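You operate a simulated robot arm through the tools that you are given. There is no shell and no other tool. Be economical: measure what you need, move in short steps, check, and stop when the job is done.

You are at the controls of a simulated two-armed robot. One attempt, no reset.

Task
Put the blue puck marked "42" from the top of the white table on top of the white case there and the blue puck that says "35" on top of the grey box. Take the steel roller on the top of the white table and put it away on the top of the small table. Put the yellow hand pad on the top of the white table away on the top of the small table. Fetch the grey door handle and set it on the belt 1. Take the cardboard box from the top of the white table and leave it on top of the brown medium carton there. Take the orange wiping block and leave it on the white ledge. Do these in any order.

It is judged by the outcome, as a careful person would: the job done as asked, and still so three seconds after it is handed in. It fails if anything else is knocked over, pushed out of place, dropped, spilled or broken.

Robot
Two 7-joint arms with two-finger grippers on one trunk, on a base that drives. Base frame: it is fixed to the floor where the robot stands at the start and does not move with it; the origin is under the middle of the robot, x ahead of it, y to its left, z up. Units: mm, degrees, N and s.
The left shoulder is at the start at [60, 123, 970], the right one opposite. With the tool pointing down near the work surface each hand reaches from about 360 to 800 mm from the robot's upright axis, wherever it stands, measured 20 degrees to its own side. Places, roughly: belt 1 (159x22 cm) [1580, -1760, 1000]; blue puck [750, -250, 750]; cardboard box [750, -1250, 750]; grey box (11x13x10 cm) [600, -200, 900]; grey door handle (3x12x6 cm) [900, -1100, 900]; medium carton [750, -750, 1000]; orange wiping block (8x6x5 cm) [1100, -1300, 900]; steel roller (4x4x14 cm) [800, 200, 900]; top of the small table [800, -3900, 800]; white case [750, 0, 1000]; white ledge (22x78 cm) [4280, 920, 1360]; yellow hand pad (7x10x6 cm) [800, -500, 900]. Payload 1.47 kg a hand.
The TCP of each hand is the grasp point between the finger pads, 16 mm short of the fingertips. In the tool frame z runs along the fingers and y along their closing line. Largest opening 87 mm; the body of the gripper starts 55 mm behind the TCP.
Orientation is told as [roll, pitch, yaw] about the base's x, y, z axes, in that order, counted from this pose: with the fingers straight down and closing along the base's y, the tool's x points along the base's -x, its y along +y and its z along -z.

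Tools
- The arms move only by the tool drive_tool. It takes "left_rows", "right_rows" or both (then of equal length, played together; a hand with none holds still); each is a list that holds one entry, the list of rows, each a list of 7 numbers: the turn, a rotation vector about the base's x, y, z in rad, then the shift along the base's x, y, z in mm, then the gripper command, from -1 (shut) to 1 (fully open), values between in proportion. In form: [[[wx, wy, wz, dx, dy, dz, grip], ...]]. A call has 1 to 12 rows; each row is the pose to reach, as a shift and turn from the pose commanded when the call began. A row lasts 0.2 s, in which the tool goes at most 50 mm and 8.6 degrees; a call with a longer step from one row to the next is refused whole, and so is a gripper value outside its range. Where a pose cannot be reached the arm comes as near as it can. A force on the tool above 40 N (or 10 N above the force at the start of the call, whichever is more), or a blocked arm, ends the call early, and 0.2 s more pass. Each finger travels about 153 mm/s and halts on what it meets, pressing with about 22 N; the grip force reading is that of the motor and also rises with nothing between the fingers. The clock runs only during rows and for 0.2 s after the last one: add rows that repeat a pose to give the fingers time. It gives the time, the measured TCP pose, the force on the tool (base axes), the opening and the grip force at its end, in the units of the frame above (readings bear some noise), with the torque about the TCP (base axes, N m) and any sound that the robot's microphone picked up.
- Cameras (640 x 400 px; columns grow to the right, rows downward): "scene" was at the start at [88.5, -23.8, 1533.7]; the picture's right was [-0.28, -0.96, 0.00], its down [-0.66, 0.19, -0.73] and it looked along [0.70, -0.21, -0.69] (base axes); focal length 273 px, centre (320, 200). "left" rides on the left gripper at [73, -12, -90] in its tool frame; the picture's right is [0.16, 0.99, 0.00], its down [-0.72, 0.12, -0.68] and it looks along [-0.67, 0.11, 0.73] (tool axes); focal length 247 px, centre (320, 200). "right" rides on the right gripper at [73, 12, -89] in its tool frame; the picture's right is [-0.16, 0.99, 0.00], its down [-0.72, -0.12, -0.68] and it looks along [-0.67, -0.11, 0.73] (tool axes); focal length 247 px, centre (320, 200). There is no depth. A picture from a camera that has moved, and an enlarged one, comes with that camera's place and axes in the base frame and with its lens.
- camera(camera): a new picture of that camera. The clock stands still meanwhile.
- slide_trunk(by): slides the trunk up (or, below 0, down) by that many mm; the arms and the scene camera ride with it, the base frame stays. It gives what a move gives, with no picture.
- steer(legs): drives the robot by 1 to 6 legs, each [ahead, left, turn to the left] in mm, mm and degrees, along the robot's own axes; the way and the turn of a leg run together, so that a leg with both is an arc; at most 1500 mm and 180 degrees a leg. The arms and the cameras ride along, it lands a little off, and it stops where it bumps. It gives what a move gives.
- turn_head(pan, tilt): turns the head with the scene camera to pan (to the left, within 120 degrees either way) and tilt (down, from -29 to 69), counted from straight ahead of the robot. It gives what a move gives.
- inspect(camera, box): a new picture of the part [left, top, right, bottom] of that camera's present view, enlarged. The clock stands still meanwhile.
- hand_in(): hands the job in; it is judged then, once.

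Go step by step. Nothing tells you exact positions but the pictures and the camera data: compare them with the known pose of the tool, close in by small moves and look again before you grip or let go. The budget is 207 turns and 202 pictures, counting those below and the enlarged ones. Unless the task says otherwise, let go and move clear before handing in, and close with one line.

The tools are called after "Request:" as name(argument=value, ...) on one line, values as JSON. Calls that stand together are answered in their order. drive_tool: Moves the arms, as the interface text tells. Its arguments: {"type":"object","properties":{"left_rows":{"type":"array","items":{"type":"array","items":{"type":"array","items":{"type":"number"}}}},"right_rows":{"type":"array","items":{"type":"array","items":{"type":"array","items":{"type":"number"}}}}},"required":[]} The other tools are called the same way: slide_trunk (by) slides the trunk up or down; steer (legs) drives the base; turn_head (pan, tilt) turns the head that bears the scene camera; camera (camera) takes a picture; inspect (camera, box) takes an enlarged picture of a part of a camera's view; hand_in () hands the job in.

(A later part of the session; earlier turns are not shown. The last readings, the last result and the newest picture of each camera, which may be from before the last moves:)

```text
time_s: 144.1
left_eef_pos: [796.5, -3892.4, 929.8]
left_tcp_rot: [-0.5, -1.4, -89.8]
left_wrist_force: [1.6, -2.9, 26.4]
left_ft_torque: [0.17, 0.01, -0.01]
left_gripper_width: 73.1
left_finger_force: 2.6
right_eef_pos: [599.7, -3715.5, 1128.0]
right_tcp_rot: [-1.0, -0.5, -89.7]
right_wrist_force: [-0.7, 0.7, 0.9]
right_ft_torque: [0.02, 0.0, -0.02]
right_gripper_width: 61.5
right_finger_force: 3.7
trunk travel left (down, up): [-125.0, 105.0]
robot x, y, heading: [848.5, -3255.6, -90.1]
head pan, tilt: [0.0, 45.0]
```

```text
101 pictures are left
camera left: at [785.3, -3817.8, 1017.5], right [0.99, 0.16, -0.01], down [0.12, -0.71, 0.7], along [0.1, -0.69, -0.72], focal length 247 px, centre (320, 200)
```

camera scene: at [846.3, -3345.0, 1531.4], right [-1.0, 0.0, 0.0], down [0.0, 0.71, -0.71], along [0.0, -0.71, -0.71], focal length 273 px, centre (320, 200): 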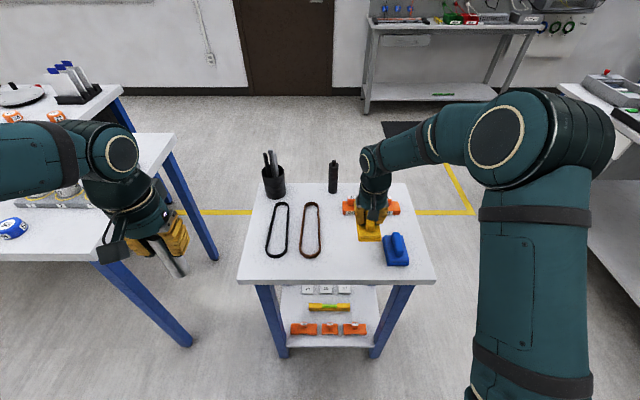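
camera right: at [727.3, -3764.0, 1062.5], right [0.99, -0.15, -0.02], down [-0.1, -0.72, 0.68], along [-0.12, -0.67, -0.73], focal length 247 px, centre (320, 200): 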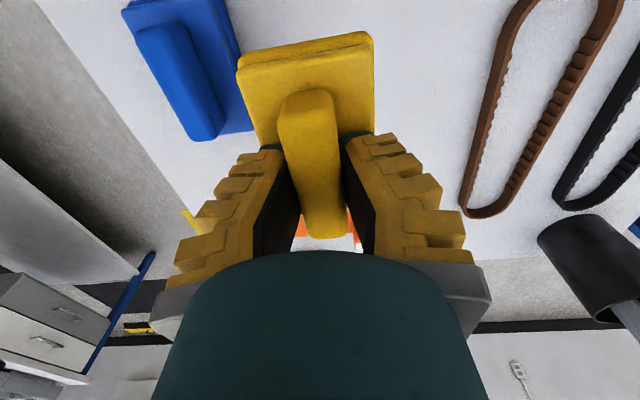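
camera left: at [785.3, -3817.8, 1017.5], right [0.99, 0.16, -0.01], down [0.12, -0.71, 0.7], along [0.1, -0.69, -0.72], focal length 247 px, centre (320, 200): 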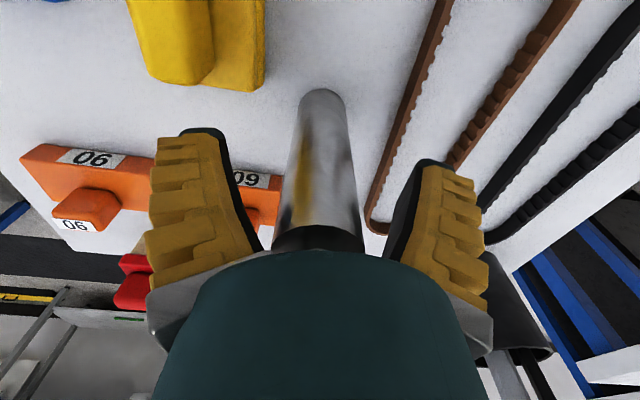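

The fingers are free, with the roller's top just touching the palm. I'll rise straight up and retract.

Request:
drive_tool(left_rows=[[[0, 0, 0, 0, 0, 5, 0.8], [0, 0, 0, 0, 0, 20, 1], [0, 0, 0, 0, 0, 55, 1], [0, 0, 0, 0, 0, 95, 1], [0, 0, 0, 0, 0, 140, 1], [0, 0, 0, 0, 0, 185, 1], [0, 0, 0, 30, 20, 215, 1], [0, 0, 0, 65, 50, 220, 1], [0, 0, 0, 100, 80, 220, 1], [0, 0, 0, 130, 115, 220, 1], [0, 0, 0, 160, 150, 220, 1], [0, 0, 0, 190, 185, 220, 1]]])

Request:
inspect(camera="scene", box=[230, 150, 440, 290])

```text
time_s: 146.7
left_eef_pos: [988.3, -3703.1, 1149.6]
left_tcp_rot: [-0.5, -1.2, -89.9]
left_wrist_force: [-0.1, 1.1, -0.3]
left_ft_torque: [-0.01, 0.03, 0.05]
left_gripper_width: 86.9
left_finger_force: 0.0
right_eef_pos: [600.9, -3715.3, 1126.4]
right_tcp_rot: [-1.0, -0.4, -89.6]
right_wrist_force: [0.2, -0.6, 0.8]
right_ft_torque: [-0.03, -0.02, -0.03]
right_gripper_width: 61.6
right_finger_force: 3.6
trunk travel left (down, up): [-125.0, 105.0]
robot x, y, heading: [847.3, -3258.0, -89.8]
head pan, tilt: [0.0, 45.0]
```

```text
2.86 times, centred on (335, 220) of scene
camera zoom: at [847.7, -3344.3, 1531.4], right [-1.0, 0.0, 0.0], down [0.0, 0.71, -0.71], along [0.0, -0.71, -0.71], focal length 780 px, centre (277, 143)
```

zoom: 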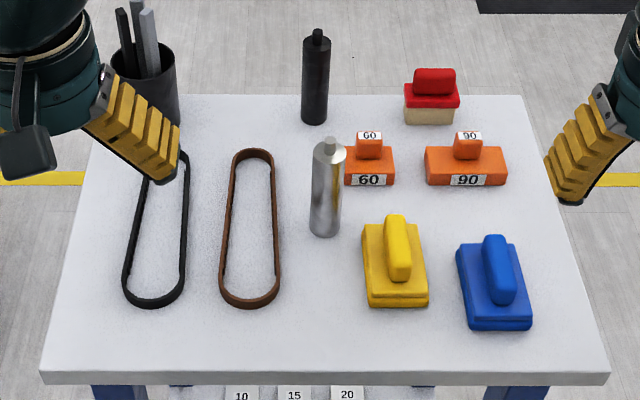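

The roller stands fine. Next I'll back off, turn around to face the white table's end, and stop short to look.

Request:
steer(legs=[[-650, 0, 0], [0, 0, 180], [250, -50, 0]])

Request:
turn_head(pan=-15, tilt=35)

Request:
camera(camera="scene")

```text
time_s: 159.0
left_eef_pos: [783.2, -1900.5, 1147.2]
left_tcp_rot: [-0.6, -1.2, 87.6]
left_wrist_force: [-0.1, 0.5, 0.9]
left_ft_torque: [-0.01, 0.02, 0.02]
left_gripper_width: 87.1
left_finger_force: 0.1
right_eef_pos: [1172.1, -1907.1, 1125.5]
right_tcp_rot: [-1.0, -0.3, 87.8]
right_wrist_force: [-0.5, 0.0, 0.2]
right_ft_torque: [-0.04, 0.0, 0.06]
right_gripper_width: 61.9
right_finger_force: 3.2
trunk travel left (down, up): [-125.0, 105.0]
robot x, y, heading: [907.3, -2357.2, 87.6]
head pan, tilt: [0.0, 45.0]
```

```text
time_s: 159.7
left_eef_pos: [782.9, -1902.0, 1149.7]
left_tcp_rot: [-0.5, -1.3, 87.8]
left_wrist_force: [0.3, -0.8, -0.3]
left_ft_torque: [-0.01, 0.0, -0.01]
left_gripper_width: 87.2
left_finger_force: 0.2
right_eef_pos: [1172.2, -1907.5, 1127.7]
right_tcp_rot: [-0.9, -0.4, 87.8]
right_wrist_force: [0.2, -0.3, -0.3]
right_ft_torque: [0.02, 0.0, 0.02]
right_gripper_width: 61.6
right_finger_force: 3.7
trunk travel left (down, up): [-125.0, 105.0]
robot x, y, heading: [906.3, -2360.9, 87.7]
head pan, tilt: [-15.0, 35.0]
```

```text
99 pictures are left
camera scene: at [930.0, -2266.3, 1546.1], right [0.95, -0.3, 0.0], down [-0.17, -0.55, -0.82], along [0.24, 0.78, -0.57], focal length 273 px, centre (320, 200)
```

scene: 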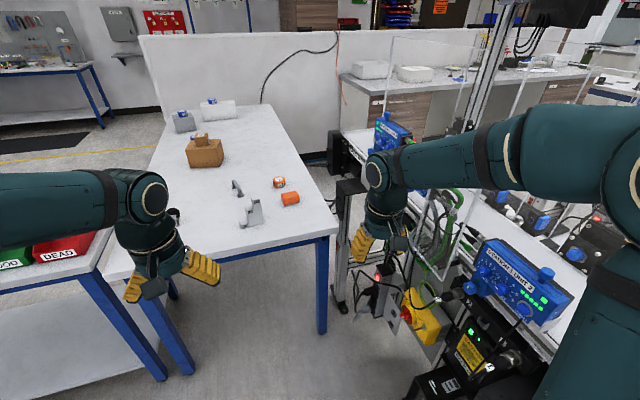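

The belt with its control boxes lies to my right, close to the right arm. I'll look at the belt more directly.

Request:
turn_head(pan=-50, tilt=30)

Request:
camera(camera="scene")

Request:
turn_head(pan=-85, tilt=35)

Request:
camera(camera="scene")

Request:
camera(camera="right")

```text
time_s: 160.8
left_eef_pos: [783.9, -1902.6, 1149.3]
left_tcp_rot: [-0.5, -1.3, 87.7]
left_wrist_force: [-0.8, -0.3, 0.4]
left_ft_torque: [0.0, -0.03, 0.0]
left_gripper_width: 87.1
left_finger_force: 0.0
right_eef_pos: [1172.2, -1908.3, 1126.6]
right_tcp_rot: [-1.0, -0.4, 87.8]
right_wrist_force: [0.3, -0.4, -0.2]
right_ft_torque: [0.02, -0.02, -0.03]
right_gripper_width: 61.3
right_finger_force: 4.0
trunk travel left (down, up): [-125.0, 105.0]
robot x, y, heading: [906.8, -2362.3, 87.7]
head pan, tilt: [-50.0, 30.0]
```

```text
98 pictures are left
camera scene: at [975.4, -2294.9, 1553.9], right [0.61, -0.79, 0.0], down [-0.4, -0.31, -0.87], along [0.69, 0.53, -0.5], focal length 273 px, centre (320, 200)
```

scene: 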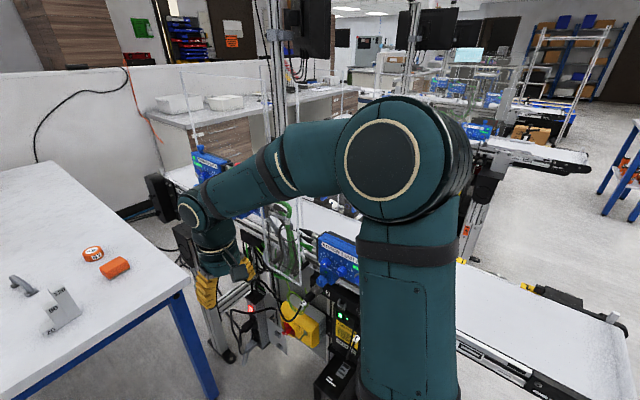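

```text
time_s: 161.8
left_eef_pos: [785.1, -1902.1, 1149.4]
left_tcp_rot: [-0.5, -1.2, 87.7]
left_wrist_force: [0.3, -0.5, -0.3]
left_ft_torque: [0.03, -0.01, 0.01]
left_gripper_width: 87.1
left_finger_force: 0.1
right_eef_pos: [1171.7, -1908.1, 1125.7]
right_tcp_rot: [-1.0, -0.4, 87.8]
right_wrist_force: [0.1, -0.3, 0.2]
right_ft_torque: [0.0, -0.01, 0.03]
right_gripper_width: 61.3
right_finger_force: 3.8
trunk travel left (down, up): [-125.0, 105.0]
robot x, y, heading: [906.1, -2360.7, 87.5]
head pan, tilt: [-85.0, 35.0]
```

```text
97 pictures are left
camera scene: at [991.8, -2346.1, 1546.1], right [0.05, -1.0, 0.0], down [-0.57, -0.03, -0.82], along [0.82, 0.04, -0.57], focal length 273 px, centre (320, 200)
```

scene: 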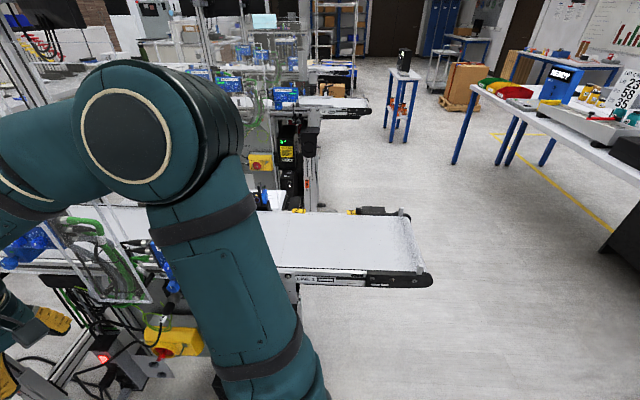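

```text
96 pictures are left
camera right: at [1155.5, -1981.8, 1215.1], right [-0.98, 0.2, -0.02], down [0.13, 0.71, 0.69], along [0.15, 0.67, -0.73], focal length 247 px, centre (320, 200)
```

right: 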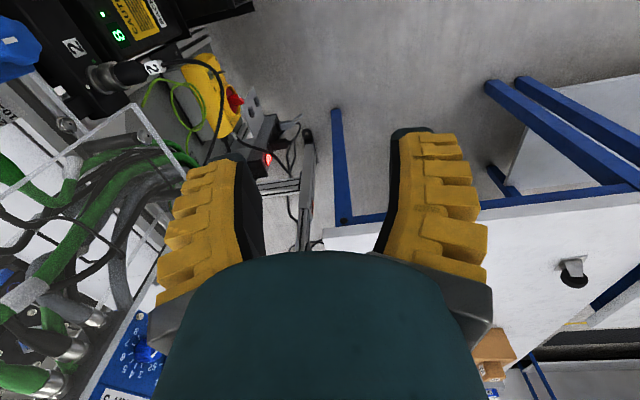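

The belt's end section (y about -2200 to -2550, z about 1000) is free, a good place for the handle. Now I'll square up and move in to the table's end, keeping left of the belt equipment.

Request:
steer(legs=[[0, 0, 2.4], [440, 70, 0]])

Request:
turn_head(pan=-5, tilt=45)

Request:
camera(camera="scene")

Request:
camera(camera="left")

Request:
camera(camera="right")

```text
time_s: 164.9
left_eef_pos: [693.8, -1465.4, 1148.8]
left_tcp_rot: [-0.5, -1.3, 90.3]
left_wrist_force: [-0.1, 0.4, 0.5]
left_ft_torque: [-0.02, -0.01, -0.01]
left_gripper_width: 86.9
left_finger_force: 0.1
right_eef_pos: [1081.1, -1451.4, 1126.4]
right_tcp_rot: [-1.0, -0.3, 90.6]
right_wrist_force: [0.6, 0.1, -0.1]
right_ft_torque: [-0.02, -0.01, 0.01]
right_gripper_width: 61.7
right_finger_force: 3.1
trunk travel left (down, up): [-125.0, 105.0]
robot x, y, heading: [835.8, -1920.2, 90.2]
head pan, tilt: [-85.0, 35.0]
```

```text
time_s: 166.4
left_eef_pos: [692.9, -1465.6, 1149.6]
left_tcp_rot: [-0.5, -1.2, 90.4]
left_wrist_force: [0.1, 1.1, 0.5]
left_ft_torque: [0.01, 0.01, 0.01]
left_gripper_width: 87.0
left_finger_force: 0.0
right_eef_pos: [1080.6, -1452.6, 1127.5]
right_tcp_rot: [-0.9, -0.4, 90.6]
right_wrist_force: [-0.1, -1.7, 0.3]
right_ft_torque: [0.0, 0.0, 0.01]
right_gripper_width: 61.3
right_finger_force: 3.8
trunk travel left (down, up): [-125.0, 105.0]
robot x, y, heading: [833.6, -1917.8, 90.2]
head pan, tilt: [-5.0, 45.0]
```

```text
95 pictures are left
camera scene: at [840.3, -1825.7, 1531.3], right [1.0, -0.08, 0.0], down [-0.06, -0.7, -0.71], along [0.06, 0.7, -0.71], focal length 273 px, centre (320, 200)
```

scene: 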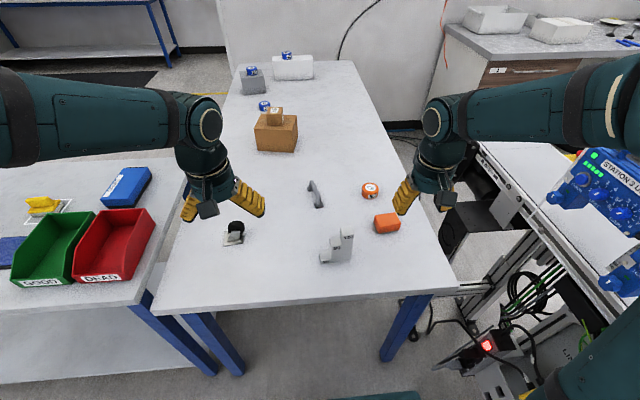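

```text
94 pictures are left
camera left: at [703.9, -1540.4, 1237.2], right [-0.99, -0.16, -0.01], down [-0.13, 0.71, 0.69], along [-0.11, 0.69, -0.72], focal length 247 px, centre (320, 200)
```

left: 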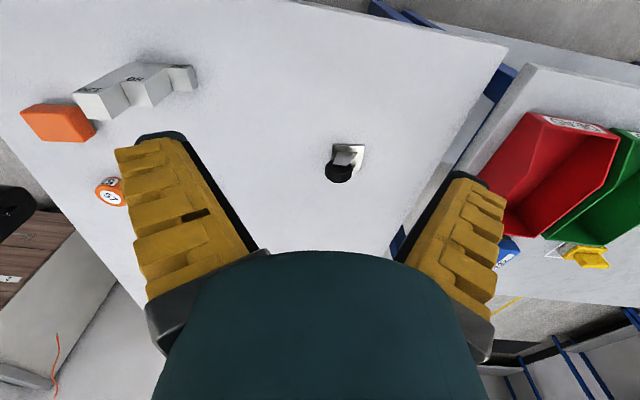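

```text
93 pictures are left
camera right: at [1067.5, -1526.9, 1215.2], right [-0.99, 0.15, -0.02], down [0.1, 0.72, 0.69], along [0.11, 0.68, -0.73], focal length 247 px, centre (320, 200)
```

right: 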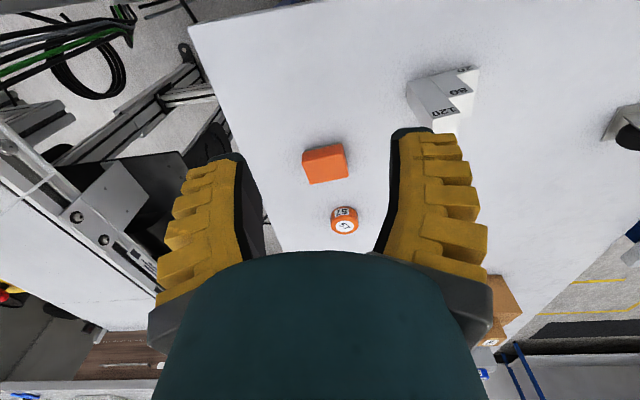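

The handle is at about (882, -1125) and the orange block at about (1100, -1288). I'll inch forward 60 mm and zoom in on both.

Request:
steer(legs=[[60, 0, 0]])

Request:
inspect(camera="scene", box=[280, 150, 440, 290])

Request:
inspect(camera="right", box=[260, 90, 420, 250])

```text
time_s: 167.4
left_eef_pos: [691.8, -1404.6, 1148.6]
left_tcp_rot: [-0.6, -1.1, 90.4]
left_wrist_force: [-0.3, 0.7, -0.6]
left_ft_torque: [-0.01, 0.01, -0.03]
left_gripper_width: 87.0
left_finger_force: 0.1
right_eef_pos: [1080.3, -1391.1, 1125.1]
right_tcp_rot: [-1.0, -0.3, 90.5]
right_wrist_force: [-1.4, 0.2, -0.4]
right_ft_torque: [-0.06, 0.02, 0.0]
right_gripper_width: 61.5
right_finger_force: 3.2
trunk travel left (down, up): [-125.0, 105.0]
robot x, y, heading: [833.3, -1854.9, 90.2]
head pan, tilt: [-5.0, 45.0]
```

```text
2.86 times, centred on (360, 220) of scene
camera zoom: at [839.9, -1764.6, 1531.1], right [1.0, -0.08, 0.0], down [-0.06, -0.71, -0.71], along [0.06, 0.7, -0.71], focal length 780 px, centre (206, 143)
```

zoom: 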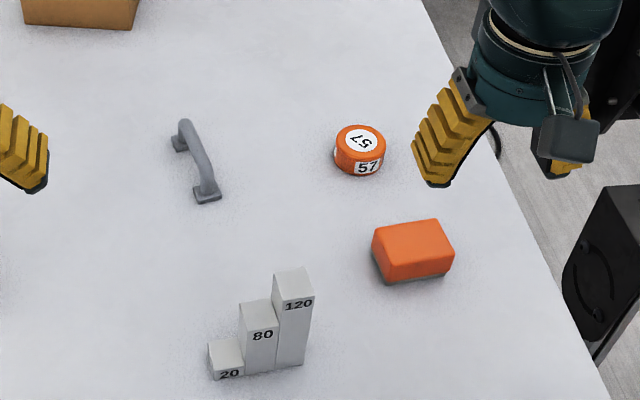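

```text
2.50 times, centred on (340, 170) of right
camera zoom: at [1067.2, -1466.2, 1214.5], right [-0.99, 0.15, -0.02], down [0.1, 0.72, 0.69], along [0.11, 0.68, -0.73], focal length 617 px, centre (270, 275)
```

zoom: 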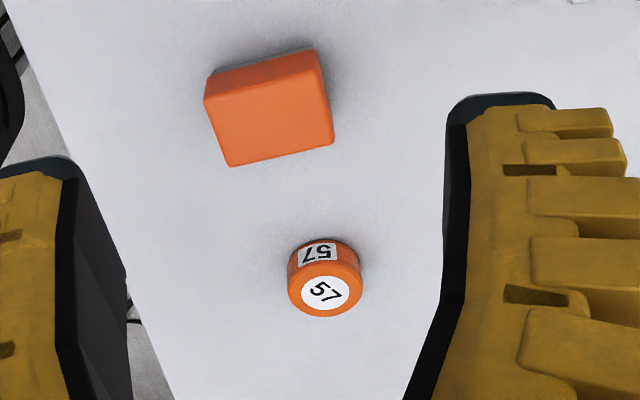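

The handle runs from (868, -1072) to (893, -1157), and the block's long side is roughly along x. I'll bring both hands above them with matching yaw.

Request:
drive_tool(left_rows=[[[0, 0, 0.025, 17, 26, -10, 1], [0, 0, 0.05, 34, 52, -22, 1], [0, 0, 0.075, 51, 78, -38, 1], [0, 0, 0.1, 68, 104, -54, 1], [0, 0, 0.125, 85, 130, -70, 1], [0, 0, 0.15, 102, 156, -88, 1], [0, 0, 0.175, 120, 182, -106, 1], [0, 0, 0.2, 137, 208, -124, 1], [0, 0, 0.225, 154, 234, -142, 1], [0, 0, 0.25, 171, 260, -160, 1], [0, 0, 0.27, 188, 287, -178, 1], [0, 0, 0.27, 188, 287, -178, 1]]], right_rows=[[[0, 0, -0.13, 2, 10, -10, 1], [0, 0, -0.26, 4, 20, -20, 1], [0, 0, -0.39, 5, 30, -30, 1], [0, 0, -0.52, 7, 40, -40, 1], [0, 0, -0.65, 9, 51, -50, 1], [0, 0, -0.78, 10, 62, -60, 1], [0, 0, -0.91, 12, 72, -75, 1], [0, 0, -1.04, 14, 82, -90, 1], [0, 0, -1.17, 15, 92, -105, 1], [0, 0, -1.3, 17, 103, -120, 1], [0, 0, -1.44, 19, 113, -135, 1], [0, 0, -1.44, 19, 113, -135, 1]]])

Request:
camera(camera="scene")

Request:
camera(camera="left")

Request:
camera(camera="right")

```text
time_s: 170.0
left_eef_pos: [877.2, -1127.5, 971.2]
left_tcp_rot: [-0.5, -1.2, 105.8]
left_wrist_force: [0.3, -0.7, 0.0]
left_ft_torque: [0.02, -0.01, 0.0]
left_gripper_width: 87.2
left_finger_force: 0.0
left hand out of reach, approached as far as the arm can: row 11, 12
right_eef_pos: [1100.5, -1281.7, 990.6]
right_tcp_rot: [-1.0, -0.4, 7.9]
right_wrist_force: [-0.2, -0.7, -0.7]
right_ft_torque: [0.03, 0.0, 0.01]
right_gripper_width: 86.9
right_finger_force: 0.1
trunk travel left (down, up): [-125.0, 105.0]
robot x, y, heading: [833.6, -1856.8, 90.2]
head pan, tilt: [-5.0, 45.0]
```

```text
90 pictures are left
camera scene: at [839.8, -1767.8, 1531.5], right [1.0, -0.08, 0.0], down [-0.06, -0.7, -0.71], along [0.06, 0.71, -0.71], focal length 273 px, centre (320, 200)
```

scene: 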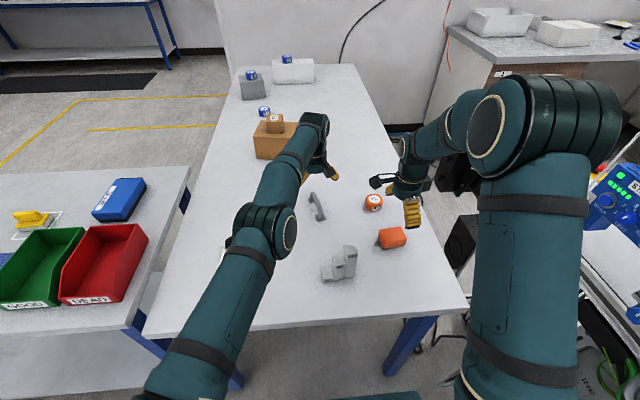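

```text
89 pictures are left
camera left: at [908.4, -1197.4, 1058.8], right [-0.91, -0.42, -0.01], down [-0.31, 0.65, 0.69], along [-0.29, 0.63, -0.72], focal length 247 px, centre (320, 200)
```

left: 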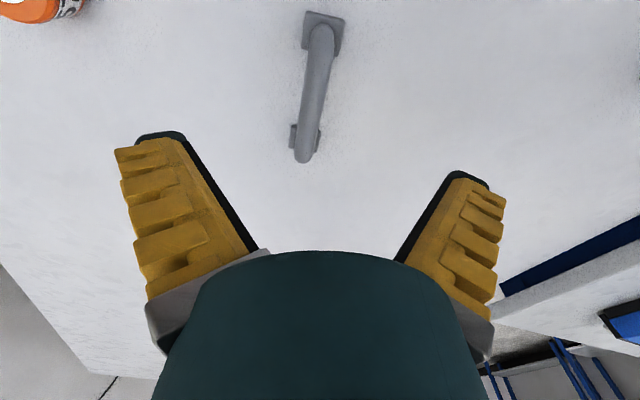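

```text
88 pictures are left
camera right: at [1025.0, -1279.9, 1080.7], right [0.02, 1.0, -0.01], down [0.73, 0.0, 0.69], along [0.69, -0.02, -0.73], focal length 247 px, centre (320, 200)
```

right: 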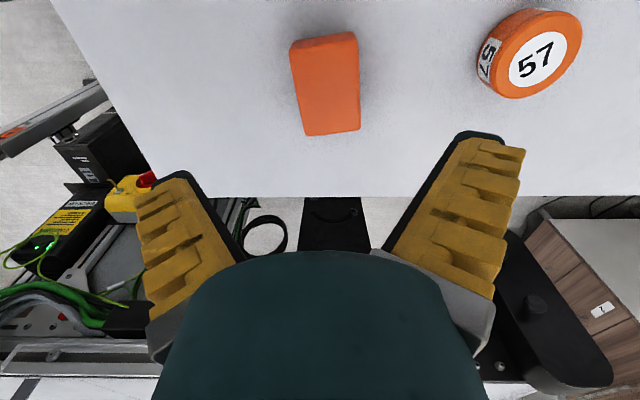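

Both hands line up. I'll lower the left over the handle's bar and the right over the block.

Request:
drive_tool(left_rows=[[[0, 0, 0, 6, 0, -25, 1], [0, 0, 0, 6, 0, -50, 1], [0, 0, 0, 6, 0, -75, 1], [0, 0, 0, 6, 0, -95, 1], [0, 0, 0, 6, 0, -103, 1], [0, 0, 0, 6, 0, -103, 1]]], right_rows=[[[0, 0, 0, 0, 5, -35, 1], [0, 0, 0, 0, 5, -70, 1], [0, 0, 0, 0, 5, -105, 1], [0, 0, 0, 0, 5, -125, 1], [0, 0, 0, 0, 5, -137, 1], [0, 0, 0, 0, 5, -137, 1]]])

Request:
camera(camera="left")

Request:
camera(camera="right")

```text
time_s: 171.4
left_eef_pos: [881.0, -1133.1, 869.1]
left_tcp_rot: [-0.5, -1.3, 105.8]
left_wrist_force: [0.8, 0.2, 0.3]
left_ft_torque: [0.0, 0.0, 0.03]
left_gripper_width: 86.8
left_finger_force: 0.1
left hand out of reach, approached as far as the arm can: row 5, 6
right_eef_pos: [1099.2, -1275.9, 853.7]
right_tcp_rot: [-1.0, -0.4, 8.0]
right_wrist_force: [0.2, 0.3, -0.5]
right_ft_torque: [-0.01, 0.02, 0.0]
right_gripper_width: 87.0
right_finger_force: 0.0
trunk travel left (down, up): [-125.0, 105.0]
robot x, y, heading: [832.5, -1856.7, 90.3]
head pan, tilt: [-5.0, 45.0]
```

```text
87 pictures are left
camera left: at [913.5, -1202.9, 956.4], right [-0.91, -0.42, -0.01], down [-0.31, 0.65, 0.69], along [-0.29, 0.63, -0.72], focal length 247 px, centre (320, 200)
```

left: 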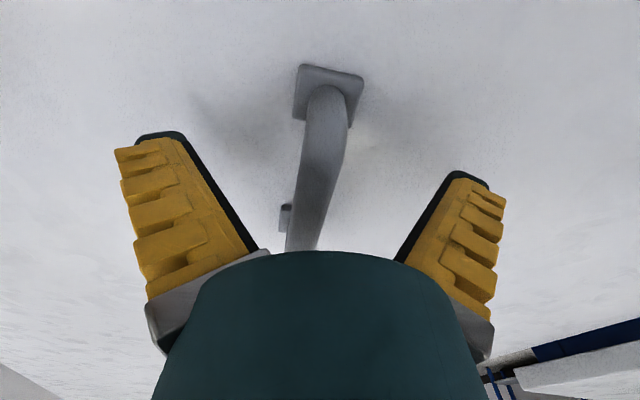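

```text
86 pictures are left
camera right: at [1025.2, -1273.6, 942.9], right [0.02, 1.0, -0.02], down [0.73, 0.0, 0.69], along [0.69, -0.02, -0.73], focal length 247 px, centre (320, 200)
```

right: 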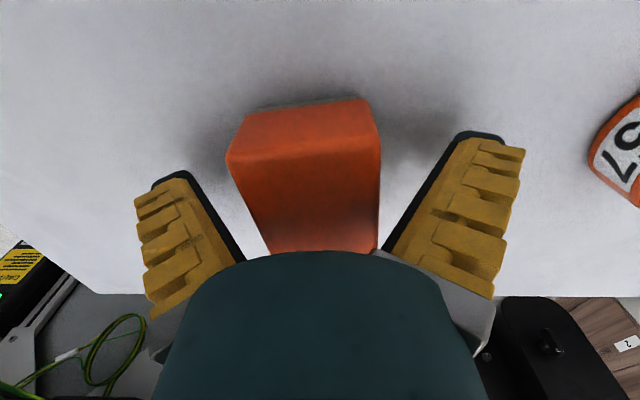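

Both are in position. I'll close both hands and lift slightly.

Request:
drive_tool(left_rows=[[[0, 0, 0, 0, 0, 0, 0.4], [0, 0, 0, 0, 0, 0, -0.1], [0, 0, 0, 0, 0, 0, -0.6], [0, 0, 0, 0, 0, 0, -1], [0, 0, 0, 0, 0, 0, -1], [0, 0, 0, 0, 0, 0, -1], [0, 0, 0, 0, -2, 15, -1], [0, 0, 0, 0, -5, 35, -1], [0, 0, 0, 0, -5, 35, -1]]], right_rows=[[[0, 0, 0, 0, 0, 0, 0.4], [0, 0, 0, 0, 0, 0, 0.0], [0, 0, 0, 0, 0, 0, -0.3], [0, 0, 0, 0, 0, 0, -0.5], [0, 0, 0, 0, 0, 0, -0.5], [0, 0, 0, 0, 0, 0, -0.5], [0, 0, 0, 0, 0, 15, -0.5], [0, 0, 0, 0, 0, 35, -0.5], [0, 0, 0, 0, 0, 35, -0.5]]])

Request:
camera(camera="left")

Request:
camera(camera="right")

```text
time_s: 173.4
left_eef_pos: [884.7, -1132.0, 900.8]
left_tcp_rot: [-0.3, -1.1, 105.8]
left_wrist_force: [0.4, -0.5, -0.2]
left_ft_torque: [-0.04, -0.04, -0.05]
left_gripper_width: 6.1
left_finger_force: 21.9
left hand out of reach, approached as far as the arm can: row 8, 9
right_eef_pos: [1099.8, -1275.1, 888.7]
right_tcp_rot: [-0.9, -0.4, 8.0]
right_wrist_force: [-0.5, 0.7, -1.2]
right_ft_torque: [-0.03, 0.0, 0.0]
right_gripper_width: 53.7
right_finger_force: 22.0
trunk travel left (down, up): [-125.0, 105.0]
robot x, y, heading: [832.4, -1855.6, 90.3]
head pan, tilt: [-5.0, 45.0]
```

```text
85 pictures are left
camera left: at [916.4, -1201.7, 989.2], right [-0.91, -0.42, -0.01], down [-0.31, 0.65, 0.69], along [-0.29, 0.63, -0.72], focal length 247 px, centre (320, 200)
```

left: 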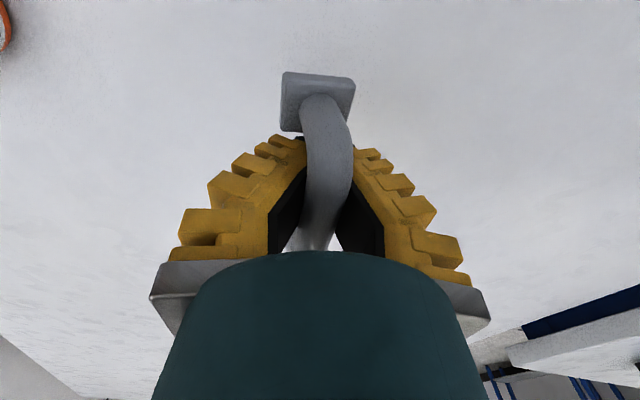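

```text
84 pictures are left
camera right: at [1025.3, -1273.7, 977.7], right [0.02, 1.0, -0.02], down [0.73, 0.0, 0.69], along [0.69, -0.03, -0.73], focal length 247 px, centre (320, 200)
```

right: 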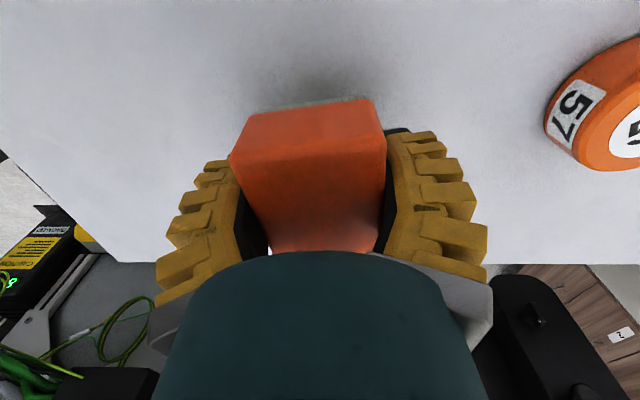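

Both appear lifted. I'll raise and draw both hands back toward the robot.

Request:
drive_tool(left_rows=[[[0, 0, 0, 0, -15, 40, -1], [0, 0, 0, 0, -30, 80, -1], [0, 0, 0, 0, -45, 120, -1], [0, 0, 0, 0, -60, 160, -1], [0, 0, 0, -5, -80, 200, -1], [0, 0, 0, -20, -115, 220, -1], [0, 0, -0.05, -40, -155, 230, -1], [0, 0, -0.1, -60, -195, 230, -1], [0, 0, -0.15, -80, -235, 230, -1], [0, 0, -0.2, -100, -275, 230, -1], [0, 0, -0.27, -120, -315, 230, -1], [0, 0, -0.27, -120, -315, 230, -1]]], right_rows=[[[0, 0, 0, 0, 0, 40, -0.5], [0, 0, 0, 0, 0, 80, -0.5], [0, 0, 0, 0, 0, 120, -0.5], [0, 0, 0, 0, 0, 160, -0.5], [0, 0, 0, 0, 0, 200, -0.5], [0, 0, 0, 0, -20, 230, -0.5], [0, 0, 0, -5, -50, 240, -0.5], [0, 0, 0, -10, -80, 240, -0.5], [0, 0, 0, -15, -110, 240, -0.5], [0, 0, 0, -20, -140, 240, -0.5], [0, 0, 0, -25, -170, 240, -0.5], [0, 0, 0, -25, -170, 240, -0.5]]])

Request:
camera(camera="left")

Request:
camera(camera="scene")

```text
time_s: 176.0
left_eef_pos: [852.1, -1181.9, 1214.0]
left_tcp_rot: [-0.5, -1.3, 90.4]
left_wrist_force: [0.6, -0.3, -1.0]
left_ft_torque: [0.0, -0.02, -0.01]
left_gripper_width: 6.0
left_finger_force: 22.2
left hand out of reach, approached as far as the arm can: row 1, 2, 3, 4, 5, 6, 7, 8, 9, 10, 11, 12
right_eef_pos: [1074.6, -1445.4, 1127.9]
right_tcp_rot: [-0.9, -0.4, 8.0]
right_wrist_force: [0.1, -0.5, -1.0]
right_ft_torque: [-0.01, -0.05, 0.01]
right_gripper_width: 53.8
right_finger_force: 22.2
trunk travel left (down, up): [-125.0, 105.0]
robot x, y, heading: [832.4, -1856.5, 90.3]
head pan, tilt: [-5.0, 45.0]
```

```text
83 pictures are left
camera left: at [863.0, -1256.6, 1302.5], right [-0.99, -0.16, -0.01], down [-0.13, 0.71, 0.69], along [-0.11, 0.69, -0.72], focal length 247 px, centre (320, 200)
```

left: 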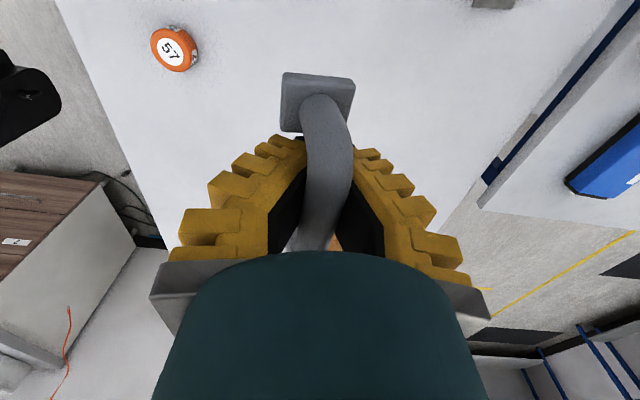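

```text
82 pictures are left
camera scene: at [839.9, -1765.6, 1531.2], right [1.0, -0.08, 0.0], down [-0.06, -0.71, -0.71], along [0.06, 0.7, -0.71], focal length 273 px, centre (320, 200)
```

scene: 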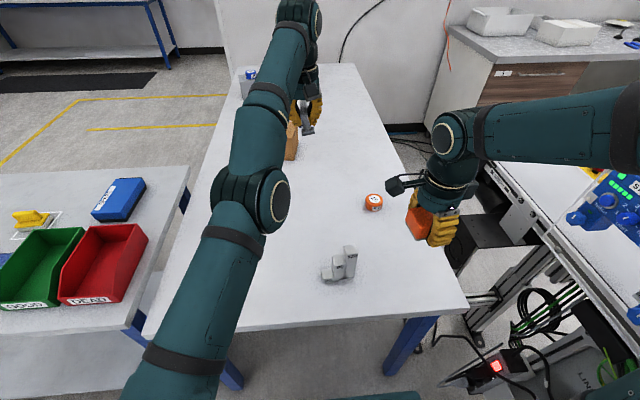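

The left arm is stretched and lagging behind its target. I'll issue a hold to see whether it settles toward the commanded pose.

Request:
drive_tool(left_rows=[[[0, 0, 0, 0, 0, 0, -1], [0, 0, 0, 0, 0, 0, -1], [0, 0, 0, 0, 0, 0, -1]]])

```text
time_s: 176.8
left_eef_pos: [852.3, -1182.0, 1214.0]
left_tcp_rot: [-0.5, -1.2, 90.4]
left_wrist_force: [-0.4, 0.0, -0.6]
left_ft_torque: [0.0, 0.01, -0.02]
left_gripper_width: 6.0
left_finger_force: 22.0
right_eef_pos: [1074.3, -1445.8, 1128.2]
right_tcp_rot: [-1.0, -0.4, 8.0]
right_wrist_force: [0.0, -0.1, -1.2]
right_ft_torque: [0.02, 0.03, 0.04]
right_gripper_width: 53.8
right_finger_force: 22.3
trunk travel left (down, up): [-125.0, 105.0]
robot x, y, heading: [832.4, -1856.3, 90.4]
head pan, tilt: [-5.0, 45.0]
```

The commanded pose was reset to the actual one. I'll try a small pull back and down.

Request:
drive_tool(left_rows=[[[0, 0, 0, 0, -15, -30, -1], [0, 0, 0, 0, -40, -60, -1], [0, 0, 0, -5, -75, -80, -1], [0, 0, 0, -10, -110, -80, -1], [0, 0, 0, -15, -145, -80, -1], [0, 0, 0, -15, -145, -80, -1]]])

Request:
camera(camera="scene")

```text
time_s: 178.2
left_eef_pos: [884.0, -1179.3, 1186.3]
left_tcp_rot: [-0.5, -1.1, 90.4]
left_wrist_force: [-1.0, -0.3, -0.3]
left_ft_torque: [-0.04, -0.05, 0.02]
left_gripper_width: 6.0
left_finger_force: 21.6
left hand out of reach, approached as far as the arm can: row 1, 2, 3, 4, 5, 6
right_eef_pos: [1074.4, -1445.2, 1127.6]
right_tcp_rot: [-0.9, -0.4, 8.0]
right_wrist_force: [-0.2, -0.8, -1.4]
right_ft_torque: [-0.04, -0.02, 0.0]
right_gripper_width: 53.4
right_finger_force: 22.1
trunk travel left (down, up): [-125.0, 105.0]
robot x, y, heading: [837.9, -1856.5, 90.2]
head pan, tilt: [-5.0, 45.0]
```

```text
81 pictures are left
camera scene: at [839.3, -1766.0, 1531.2], right [1.0, -0.08, 0.0], down [-0.06, -0.71, -0.71], along [0.06, 0.7, -0.71], focal length 273 px, centre (320, 200)
```

scene: 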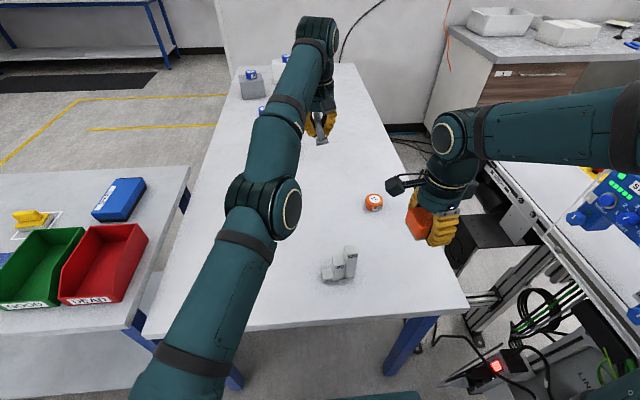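

The arm seems caught at its straight-elbow limit. I'll try a sideways move with some tilt to unlock it.

Request:
drive_tool(left_rows=[[[-0.1, 0, 0, -10, 0, 0, -1], [-0.2, 0, 0, -20, 0, 0, -1], [-0.3, 0, 0, -30, -10, 0, -1], [-0.3, 0, 0, -40, -40, 0, -1], [-0.3, 0, 0, -50, -70, 0, -1], [-0.3, 0, 0, -60, -100, 0, -1], [-0.3, 0, 0, -60, -100, 0, -1]]])

```text
time_s: 179.8
left_eef_pos: [824.1, -1278.1, 1187.2]
left_tcp_rot: [-0.4, 15.9, 90.4]
left_wrist_force: [-0.8, 0.3, -0.9]
left_ft_torque: [0.0, -0.01, 0.0]
left_gripper_width: 6.0
left_finger_force: 22.1
left hand out of reach, approached as far as the arm can: row 1, 2, 3
right_eef_pos: [1074.7, -1444.9, 1127.8]
right_tcp_rot: [-1.0, -0.3, 8.1]
right_wrist_force: [-0.4, 0.2, -0.5]
right_ft_torque: [-0.02, 0.05, -0.01]
right_gripper_width: 53.4
right_finger_force: 22.1
trunk travel left (down, up): [-125.0, 105.0]
robot x, y, heading: [831.8, -1856.6, 90.6]
head pan, tilt: [-5.0, 45.0]
```

It's unlocked. I'll keep pulling back and restore the tilt.

Request:
drive_tool(left_rows=[[[0, 0, 0, -10, -40, -10, -1], [0, 0, 0, -20, -80, -20, -1], [0.05, 0, 0, -30, -120, -30, -1], [0.1, 0, 0, -40, -150, -40, -1], [0.17, 0, 0, -45, -160, -45, -1], [0.24, 0, 0, -45, -160, -45, -1], [0.3, 0, 0, -45, -160, -45, -1], [0.3, 0, 0, -45, -160, -45, -1]]])

Request:
camera(camera="scene")

Request:
camera(camera="left")

```text
time_s: 181.6
left_eef_pos: [778.3, -1438.5, 1141.3]
left_tcp_rot: [-0.6, -1.3, 90.3]
left_wrist_force: [-0.4, -0.2, 0.1]
left_ft_torque: [-0.06, 0.0, -0.03]
left_gripper_width: 6.1
left_finger_force: 22.3
right_eef_pos: [1075.0, -1446.5, 1127.6]
right_tcp_rot: [-1.0, -0.3, 8.0]
right_wrist_force: [0.3, 0.5, -1.1]
right_ft_torque: [0.03, 0.02, -0.02]
right_gripper_width: 53.8
right_finger_force: 22.2
trunk travel left (down, up): [-125.0, 105.0]
robot x, y, heading: [829.4, -1857.4, 90.6]
head pan, tilt: [-5.0, 45.0]
```

```text
80 pictures are left
camera scene: at [840.0, -1766.2, 1531.2], right [1.0, -0.08, 0.0], down [-0.06, -0.7, -0.71], along [0.06, 0.7, -0.71], focal length 273 px, centre (320, 200)
```

scene: 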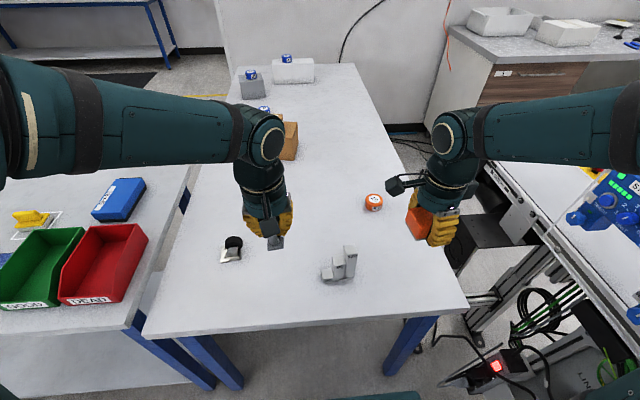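

```text
79 pictures are left
camera left: at [790.3, -1514.3, 1229.5], right [-0.99, -0.16, -0.01], down [-0.13, 0.71, 0.7], along [-0.11, 0.69, -0.72], focal length 247 px, centre (320, 200)
```

left: 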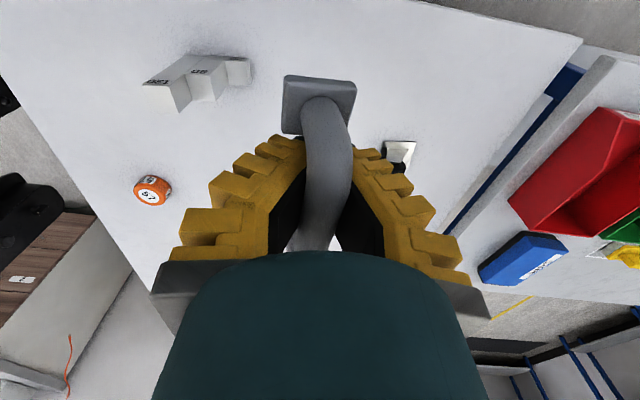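

The handle is held securely. Now I'll back off, turn right to face the belt's free end, and look.

Request:
steer(legs=[[-560, 0, 0], [0, 0, -90.5], [50, 0, 0]])

Request:
turn_head(pan=0, tilt=40)

Request:
camera(camera="scene")

```text
time_s: 189.2
left_eef_pos: [1306.8, -2368.1, 1141.2]
left_tcp_rot: [-0.6, -1.3, -0.1]
left_wrist_force: [-0.1, -0.2, -0.4]
left_ft_torque: [-0.01, 0.06, 0.0]
left_gripper_width: 5.8
left_finger_force: 22.2
right_eef_pos: [1298.1, -2664.8, 1126.6]
right_tcp_rot: [-1.1, -0.4, -82.4]
right_wrist_force: [-0.1, 0.1, -0.8]
right_ft_torque: [-0.01, 0.02, -0.04]
right_gripper_width: 53.6
right_finger_force: 22.5
trunk travel left (down, up): [-125.0, 105.0]
robot x, y, heading: [886.9, -2422.5, 0.2]
head pan, tilt: [-5.0, 45.0]
```

```text
time_s: 189.8
left_eef_pos: [1304.9, -2367.7, 1141.8]
left_tcp_rot: [-0.6, -1.3, -0.1]
left_wrist_force: [-0.2, 0.2, -0.8]
left_ft_torque: [-0.01, -0.06, 0.03]
left_gripper_width: 5.9
left_finger_force: 21.5
right_eef_pos: [1296.8, -2662.7, 1127.3]
right_tcp_rot: [-1.1, -0.4, -82.4]
right_wrist_force: [0.0, -0.3, -1.3]
right_ft_torque: [-0.03, -0.01, 0.0]
right_gripper_width: 54.0
right_finger_force: 22.3
trunk travel left (down, up): [-125.0, 105.0]
robot x, y, heading: [889.0, -2426.4, 0.0]
head pan, tilt: [0.0, 40.0]
```

```text
78 pictures are left
camera scene: at [980.2, -2420.8, 1538.5], right [0.0, -1.0, 0.0], down [-0.64, 0.0, -0.77], along [0.77, 0.0, -0.64], focal length 273 px, centre (320, 200)
```

scene: 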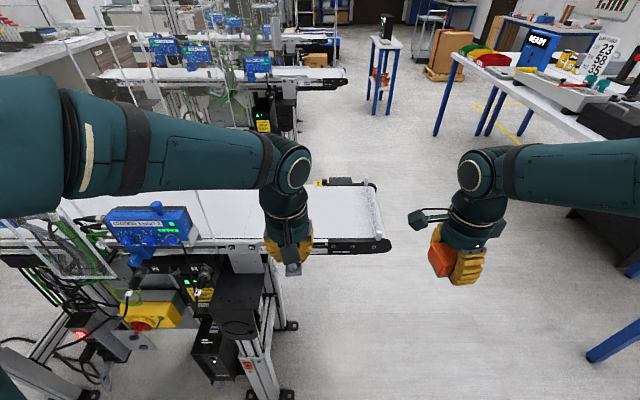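

The free belt end is straight ahead. I'll shift right for clearance from the control box and move 100 mm ahead.

Request:
steer(legs=[[0, -80, 0], [100, 0, 0]])

Request:
drive_tool(left_rows=[[[0, 0, 0, 35, 0, 0, -1], [0, 0, 0, 70, 0, 0, -1], [0, 0, 0, 105, 0, 0, -1], [0, 0, 0, 140, 0, 0, -1], [0, 0, 0, 175, 0, 0, -1], [0, 0, 0, 185, 0, -20, -1], [0, 0, 0, 185, 0, -20, -1]]])

Request:
camera(camera="scene")

Request:
camera(camera="left")

```text
time_s: 191.9
left_eef_pos: [1404.5, -2446.9, 1141.4]
left_tcp_rot: [-0.4, -1.2, -0.2]
left_wrist_force: [0.7, -0.4, -1.5]
left_ft_torque: [0.05, 0.06, 0.0]
left_gripper_width: 6.2
left_finger_force: 22.8
right_eef_pos: [1396.8, -2743.3, 1128.4]
right_tcp_rot: [-1.1, -0.4, -82.4]
right_wrist_force: [0.1, 0.1, -0.3]
right_ft_torque: [-0.03, 0.02, 0.01]
right_gripper_width: 53.5
right_finger_force: 22.2
trunk travel left (down, up): [-125.0, 105.0]
robot x, y, heading: [987.6, -2497.9, -0.4]
head pan, tilt: [0.0, 40.0]
```

```text
time_s: 193.5
left_eef_pos: [1588.9, -2448.3, 1121.6]
left_tcp_rot: [-0.5, -1.1, -0.2]
left_wrist_force: [0.3, 0.2, -0.1]
left_ft_torque: [-0.01, 0.01, 0.0]
left_gripper_width: 5.8
left_finger_force: 21.8
right_eef_pos: [1394.1, -2743.2, 1127.6]
right_tcp_rot: [-1.0, -0.5, -82.6]
right_wrist_force: [-0.5, -0.6, -1.1]
right_ft_torque: [-0.01, 0.01, 0.0]
right_gripper_width: 53.6
right_finger_force: 22.3
trunk travel left (down, up): [-125.0, 105.0]
robot x, y, heading: [988.7, -2501.5, -0.3]
head pan, tilt: [0.0, 40.0]
```

```text
77 pictures are left
camera scene: at [1079.7, -2500.5, 1538.6], right [0.0, -1.0, 0.0], down [-0.64, 0.0, -0.77], along [0.77, 0.0, -0.64], focal length 273 px, centre (320, 200)
```

scene: 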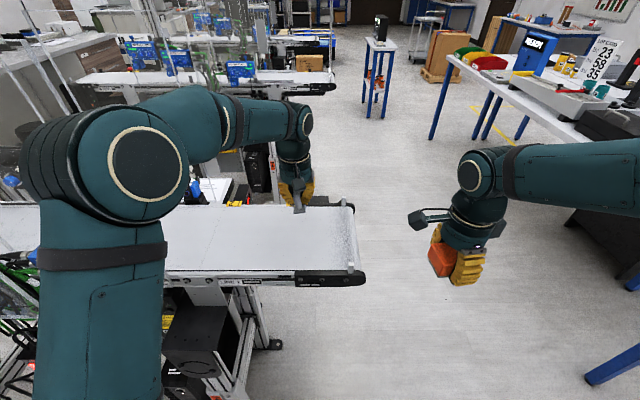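

```text
76 pictures are left
camera left: at [1514.0, -2459.6, 1209.5], right [-0.15, 0.99, -0.01], down [0.71, 0.12, 0.69], along [0.69, 0.1, -0.72], focal length 247 px, centre (320, 200)
```

left: 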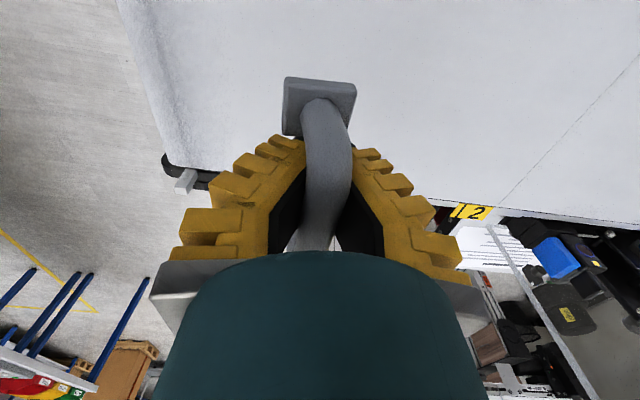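

The handle is over the belt's middle. I'll lower gently to contact.

Request:
drive_tool(left_rows=[[[0, 0, 0, -4, 0, -30, -1], [0, 0, 0, -4, 0, -50, -1], [0, 0, 0, -4, 0, -56, -1], [0, 0, 0, -4, 0, -61, -1], [0, 0, 0, -4, 0, -66, -1], [0, 0, 0, -4, 0, -70, -1], [0, 0, 0, -4, 0, -74, -1], [0, 0, 0, -4, 0, -78, -1], [0, 0, 0, -4, 0, -78, -1]]])

Request:
inspect(camera="scene", box=[200, 140, 400, 300])

Request:
camera(camera="left")

```text
time_s: 195.5
left_eef_pos: [1584.5, -2448.3, 1043.6]
left_tcp_rot: [-0.5, -1.3, -0.1]
left_wrist_force: [0.7, -0.2, -0.3]
left_ft_torque: [-0.01, 0.04, -0.01]
left_gripper_width: 6.1
left_finger_force: 21.8
right_eef_pos: [1394.5, -2743.2, 1127.3]
right_tcp_rot: [-1.0, -0.4, -82.5]
right_wrist_force: [0.6, -1.0, -0.3]
right_ft_torque: [-0.01, -0.02, 0.02]
right_gripper_width: 53.2
right_finger_force: 22.5
trunk travel left (down, up): [-125.0, 105.0]
robot x, y, heading: [982.5, -2500.0, -0.3]
head pan, tilt: [0.0, 40.0]
```

```text
2.50 times, centred on (300, 220) of scene
camera zoom: at [1079.9, -2500.4, 1538.5], right [0.0, -1.0, 0.0], down [-0.64, 0.0, -0.77], along [0.77, 0.0, -0.64], focal length 683 px, centre (370, 150)
```

zoom: 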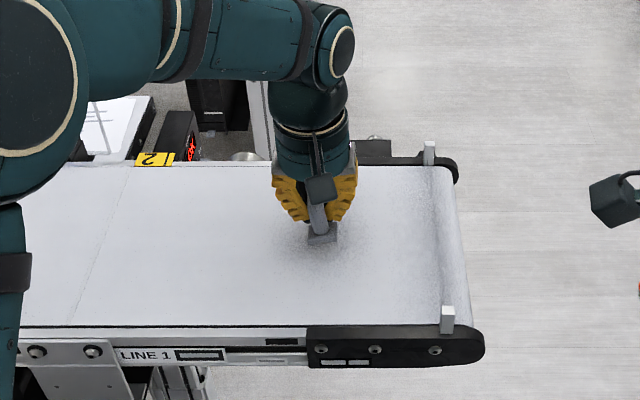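

```text
74 pictures are left
camera left: at [1510.5, -2459.3, 1131.5], right [-0.15, 0.99, -0.01], down [0.71, 0.12, 0.69], along [0.69, 0.1, -0.72], focal length 247 px, centre (320, 200)
```

left: 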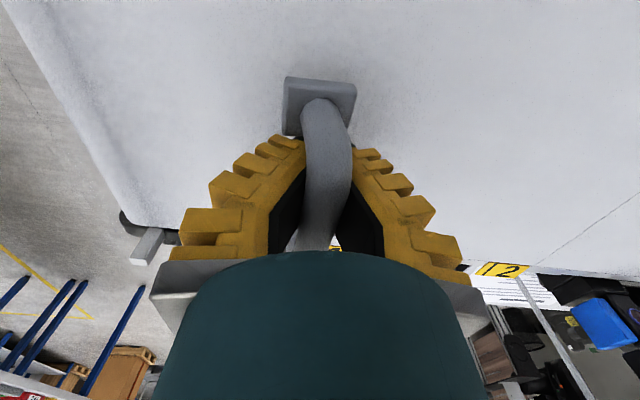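

This is Line 1's belt, and there is no contact yet. I'll continue down in small steps.

Request:
drive_tool(left_rows=[[[0, 0, 0, 0, 0, -4, -1], [0, 0, 0, 0, 0, -8, -1], [0, 0, 0, 0, 0, -12, -1], [0, 0, 0, 0, 0, -16, -1], [0, 0, 0, 0, 0, -20, -1], [0, 0, 0, 0, 0, -24, -1], [0, 0, 0, 0, 0, -28, -1], [0, 0, 0, 0, 0, -32, -1], [0, 0, 0, 0, 0, -36, -1], [0, 0, 0, 0, 0, -40, -1]]])

Request:
inspect(camera="scene", box=[200, 140, 400, 300])

```text
time_s: 197.6
left_eef_pos: [1585.6, -2449.2, 1013.6]
left_tcp_rot: [-0.8, -1.9, -0.2]
left_wrist_force: [-9.0, 2.1, 14.8]
left_ft_torque: [0.1, 0.28, 0.04]
left_gripper_width: 0.0
left_finger_force: 27.7
right_eef_pos: [1393.0, -2743.0, 1128.4]
right_tcp_rot: [-1.0, -0.4, -82.5]
right_wrist_force: [-0.2, 0.3, -0.6]
right_ft_torque: [0.05, -0.02, 0.03]
right_gripper_width: 53.6
right_finger_force: 22.1
trunk travel left (down, up): [-125.0, 105.0]
robot x, y, heading: [985.6, -2501.5, -0.0]
head pan, tilt: [0.0, 40.0]
stopped in row 10 (left hand): the force on the tool passed its limit at 44 N (the readings are from after the stop); the commanded pose is now the measured one
```

```text
2.50 times, centred on (300, 220) of scene
camera zoom: at [1077.3, -2500.1, 1538.6], right [0.0, -1.0, 0.0], down [-0.64, 0.0, -0.77], along [0.77, 0.0, -0.64], focal length 683 px, centre (370, 150)
```

zoom: 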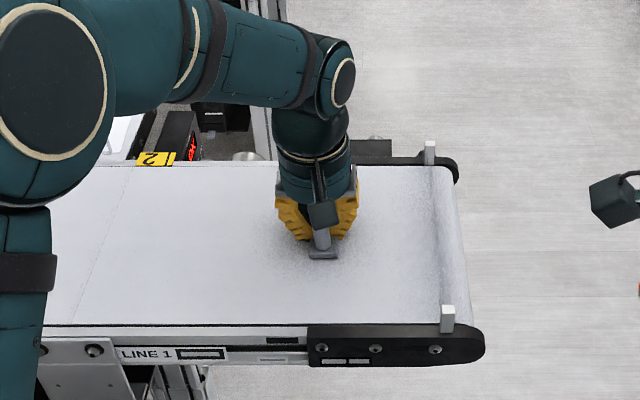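

The handle is down and the fingers have slid past the bar. I'll open fully, then rise straight up.

Request:
drive_tool(left_rows=[[[0, 0, 0, 0, 0, 0, -0.5], [0, 0, 0, 0, 0, 2, 0], [0, 0, 0, 0, 0, 4, 0.5], [0, 0, 0, 0, 0, 4, 1], [0, 0, 0, 0, 0, 4, 1]]])

Request:
camera(camera="left")

```text
time_s: 198.8
left_eef_pos: [1586.6, -2448.7, 1014.4]
left_tcp_rot: [-0.6, -1.9, -0.1]
left_wrist_force: [0.2, 1.2, 0.1]
left_ft_torque: [-0.03, 0.02, 0.05]
left_gripper_width: 86.6
left_finger_force: 0.0
right_eef_pos: [1394.5, -2743.1, 1127.6]
right_tcp_rot: [-1.0, -0.4, -82.5]
right_wrist_force: [-0.4, -1.0, -0.6]
right_ft_torque: [0.03, -0.02, 0.03]
right_gripper_width: 53.4
right_finger_force: 22.2
trunk travel left (down, up): [-125.0, 105.0]
robot x, y, heading: [985.3, -2499.2, -0.4]
head pan, tilt: [0.0, 40.0]
```

```text
72 pictures are left
camera left: at [1511.6, -2459.4, 1102.7], right [-0.15, 0.99, -0.02], down [0.7, 0.12, 0.7], along [0.69, 0.1, -0.71], focal length 247 px, centre (320, 200)
```

left: 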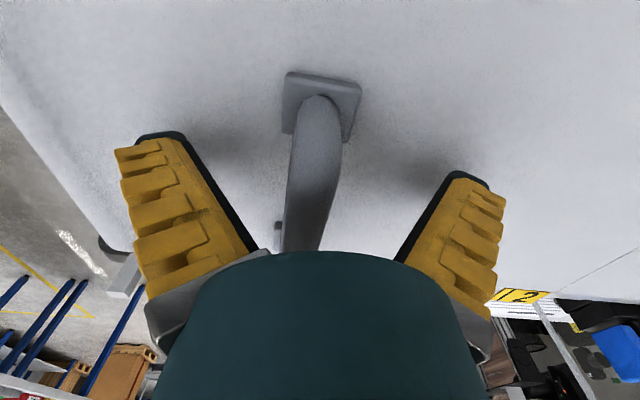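

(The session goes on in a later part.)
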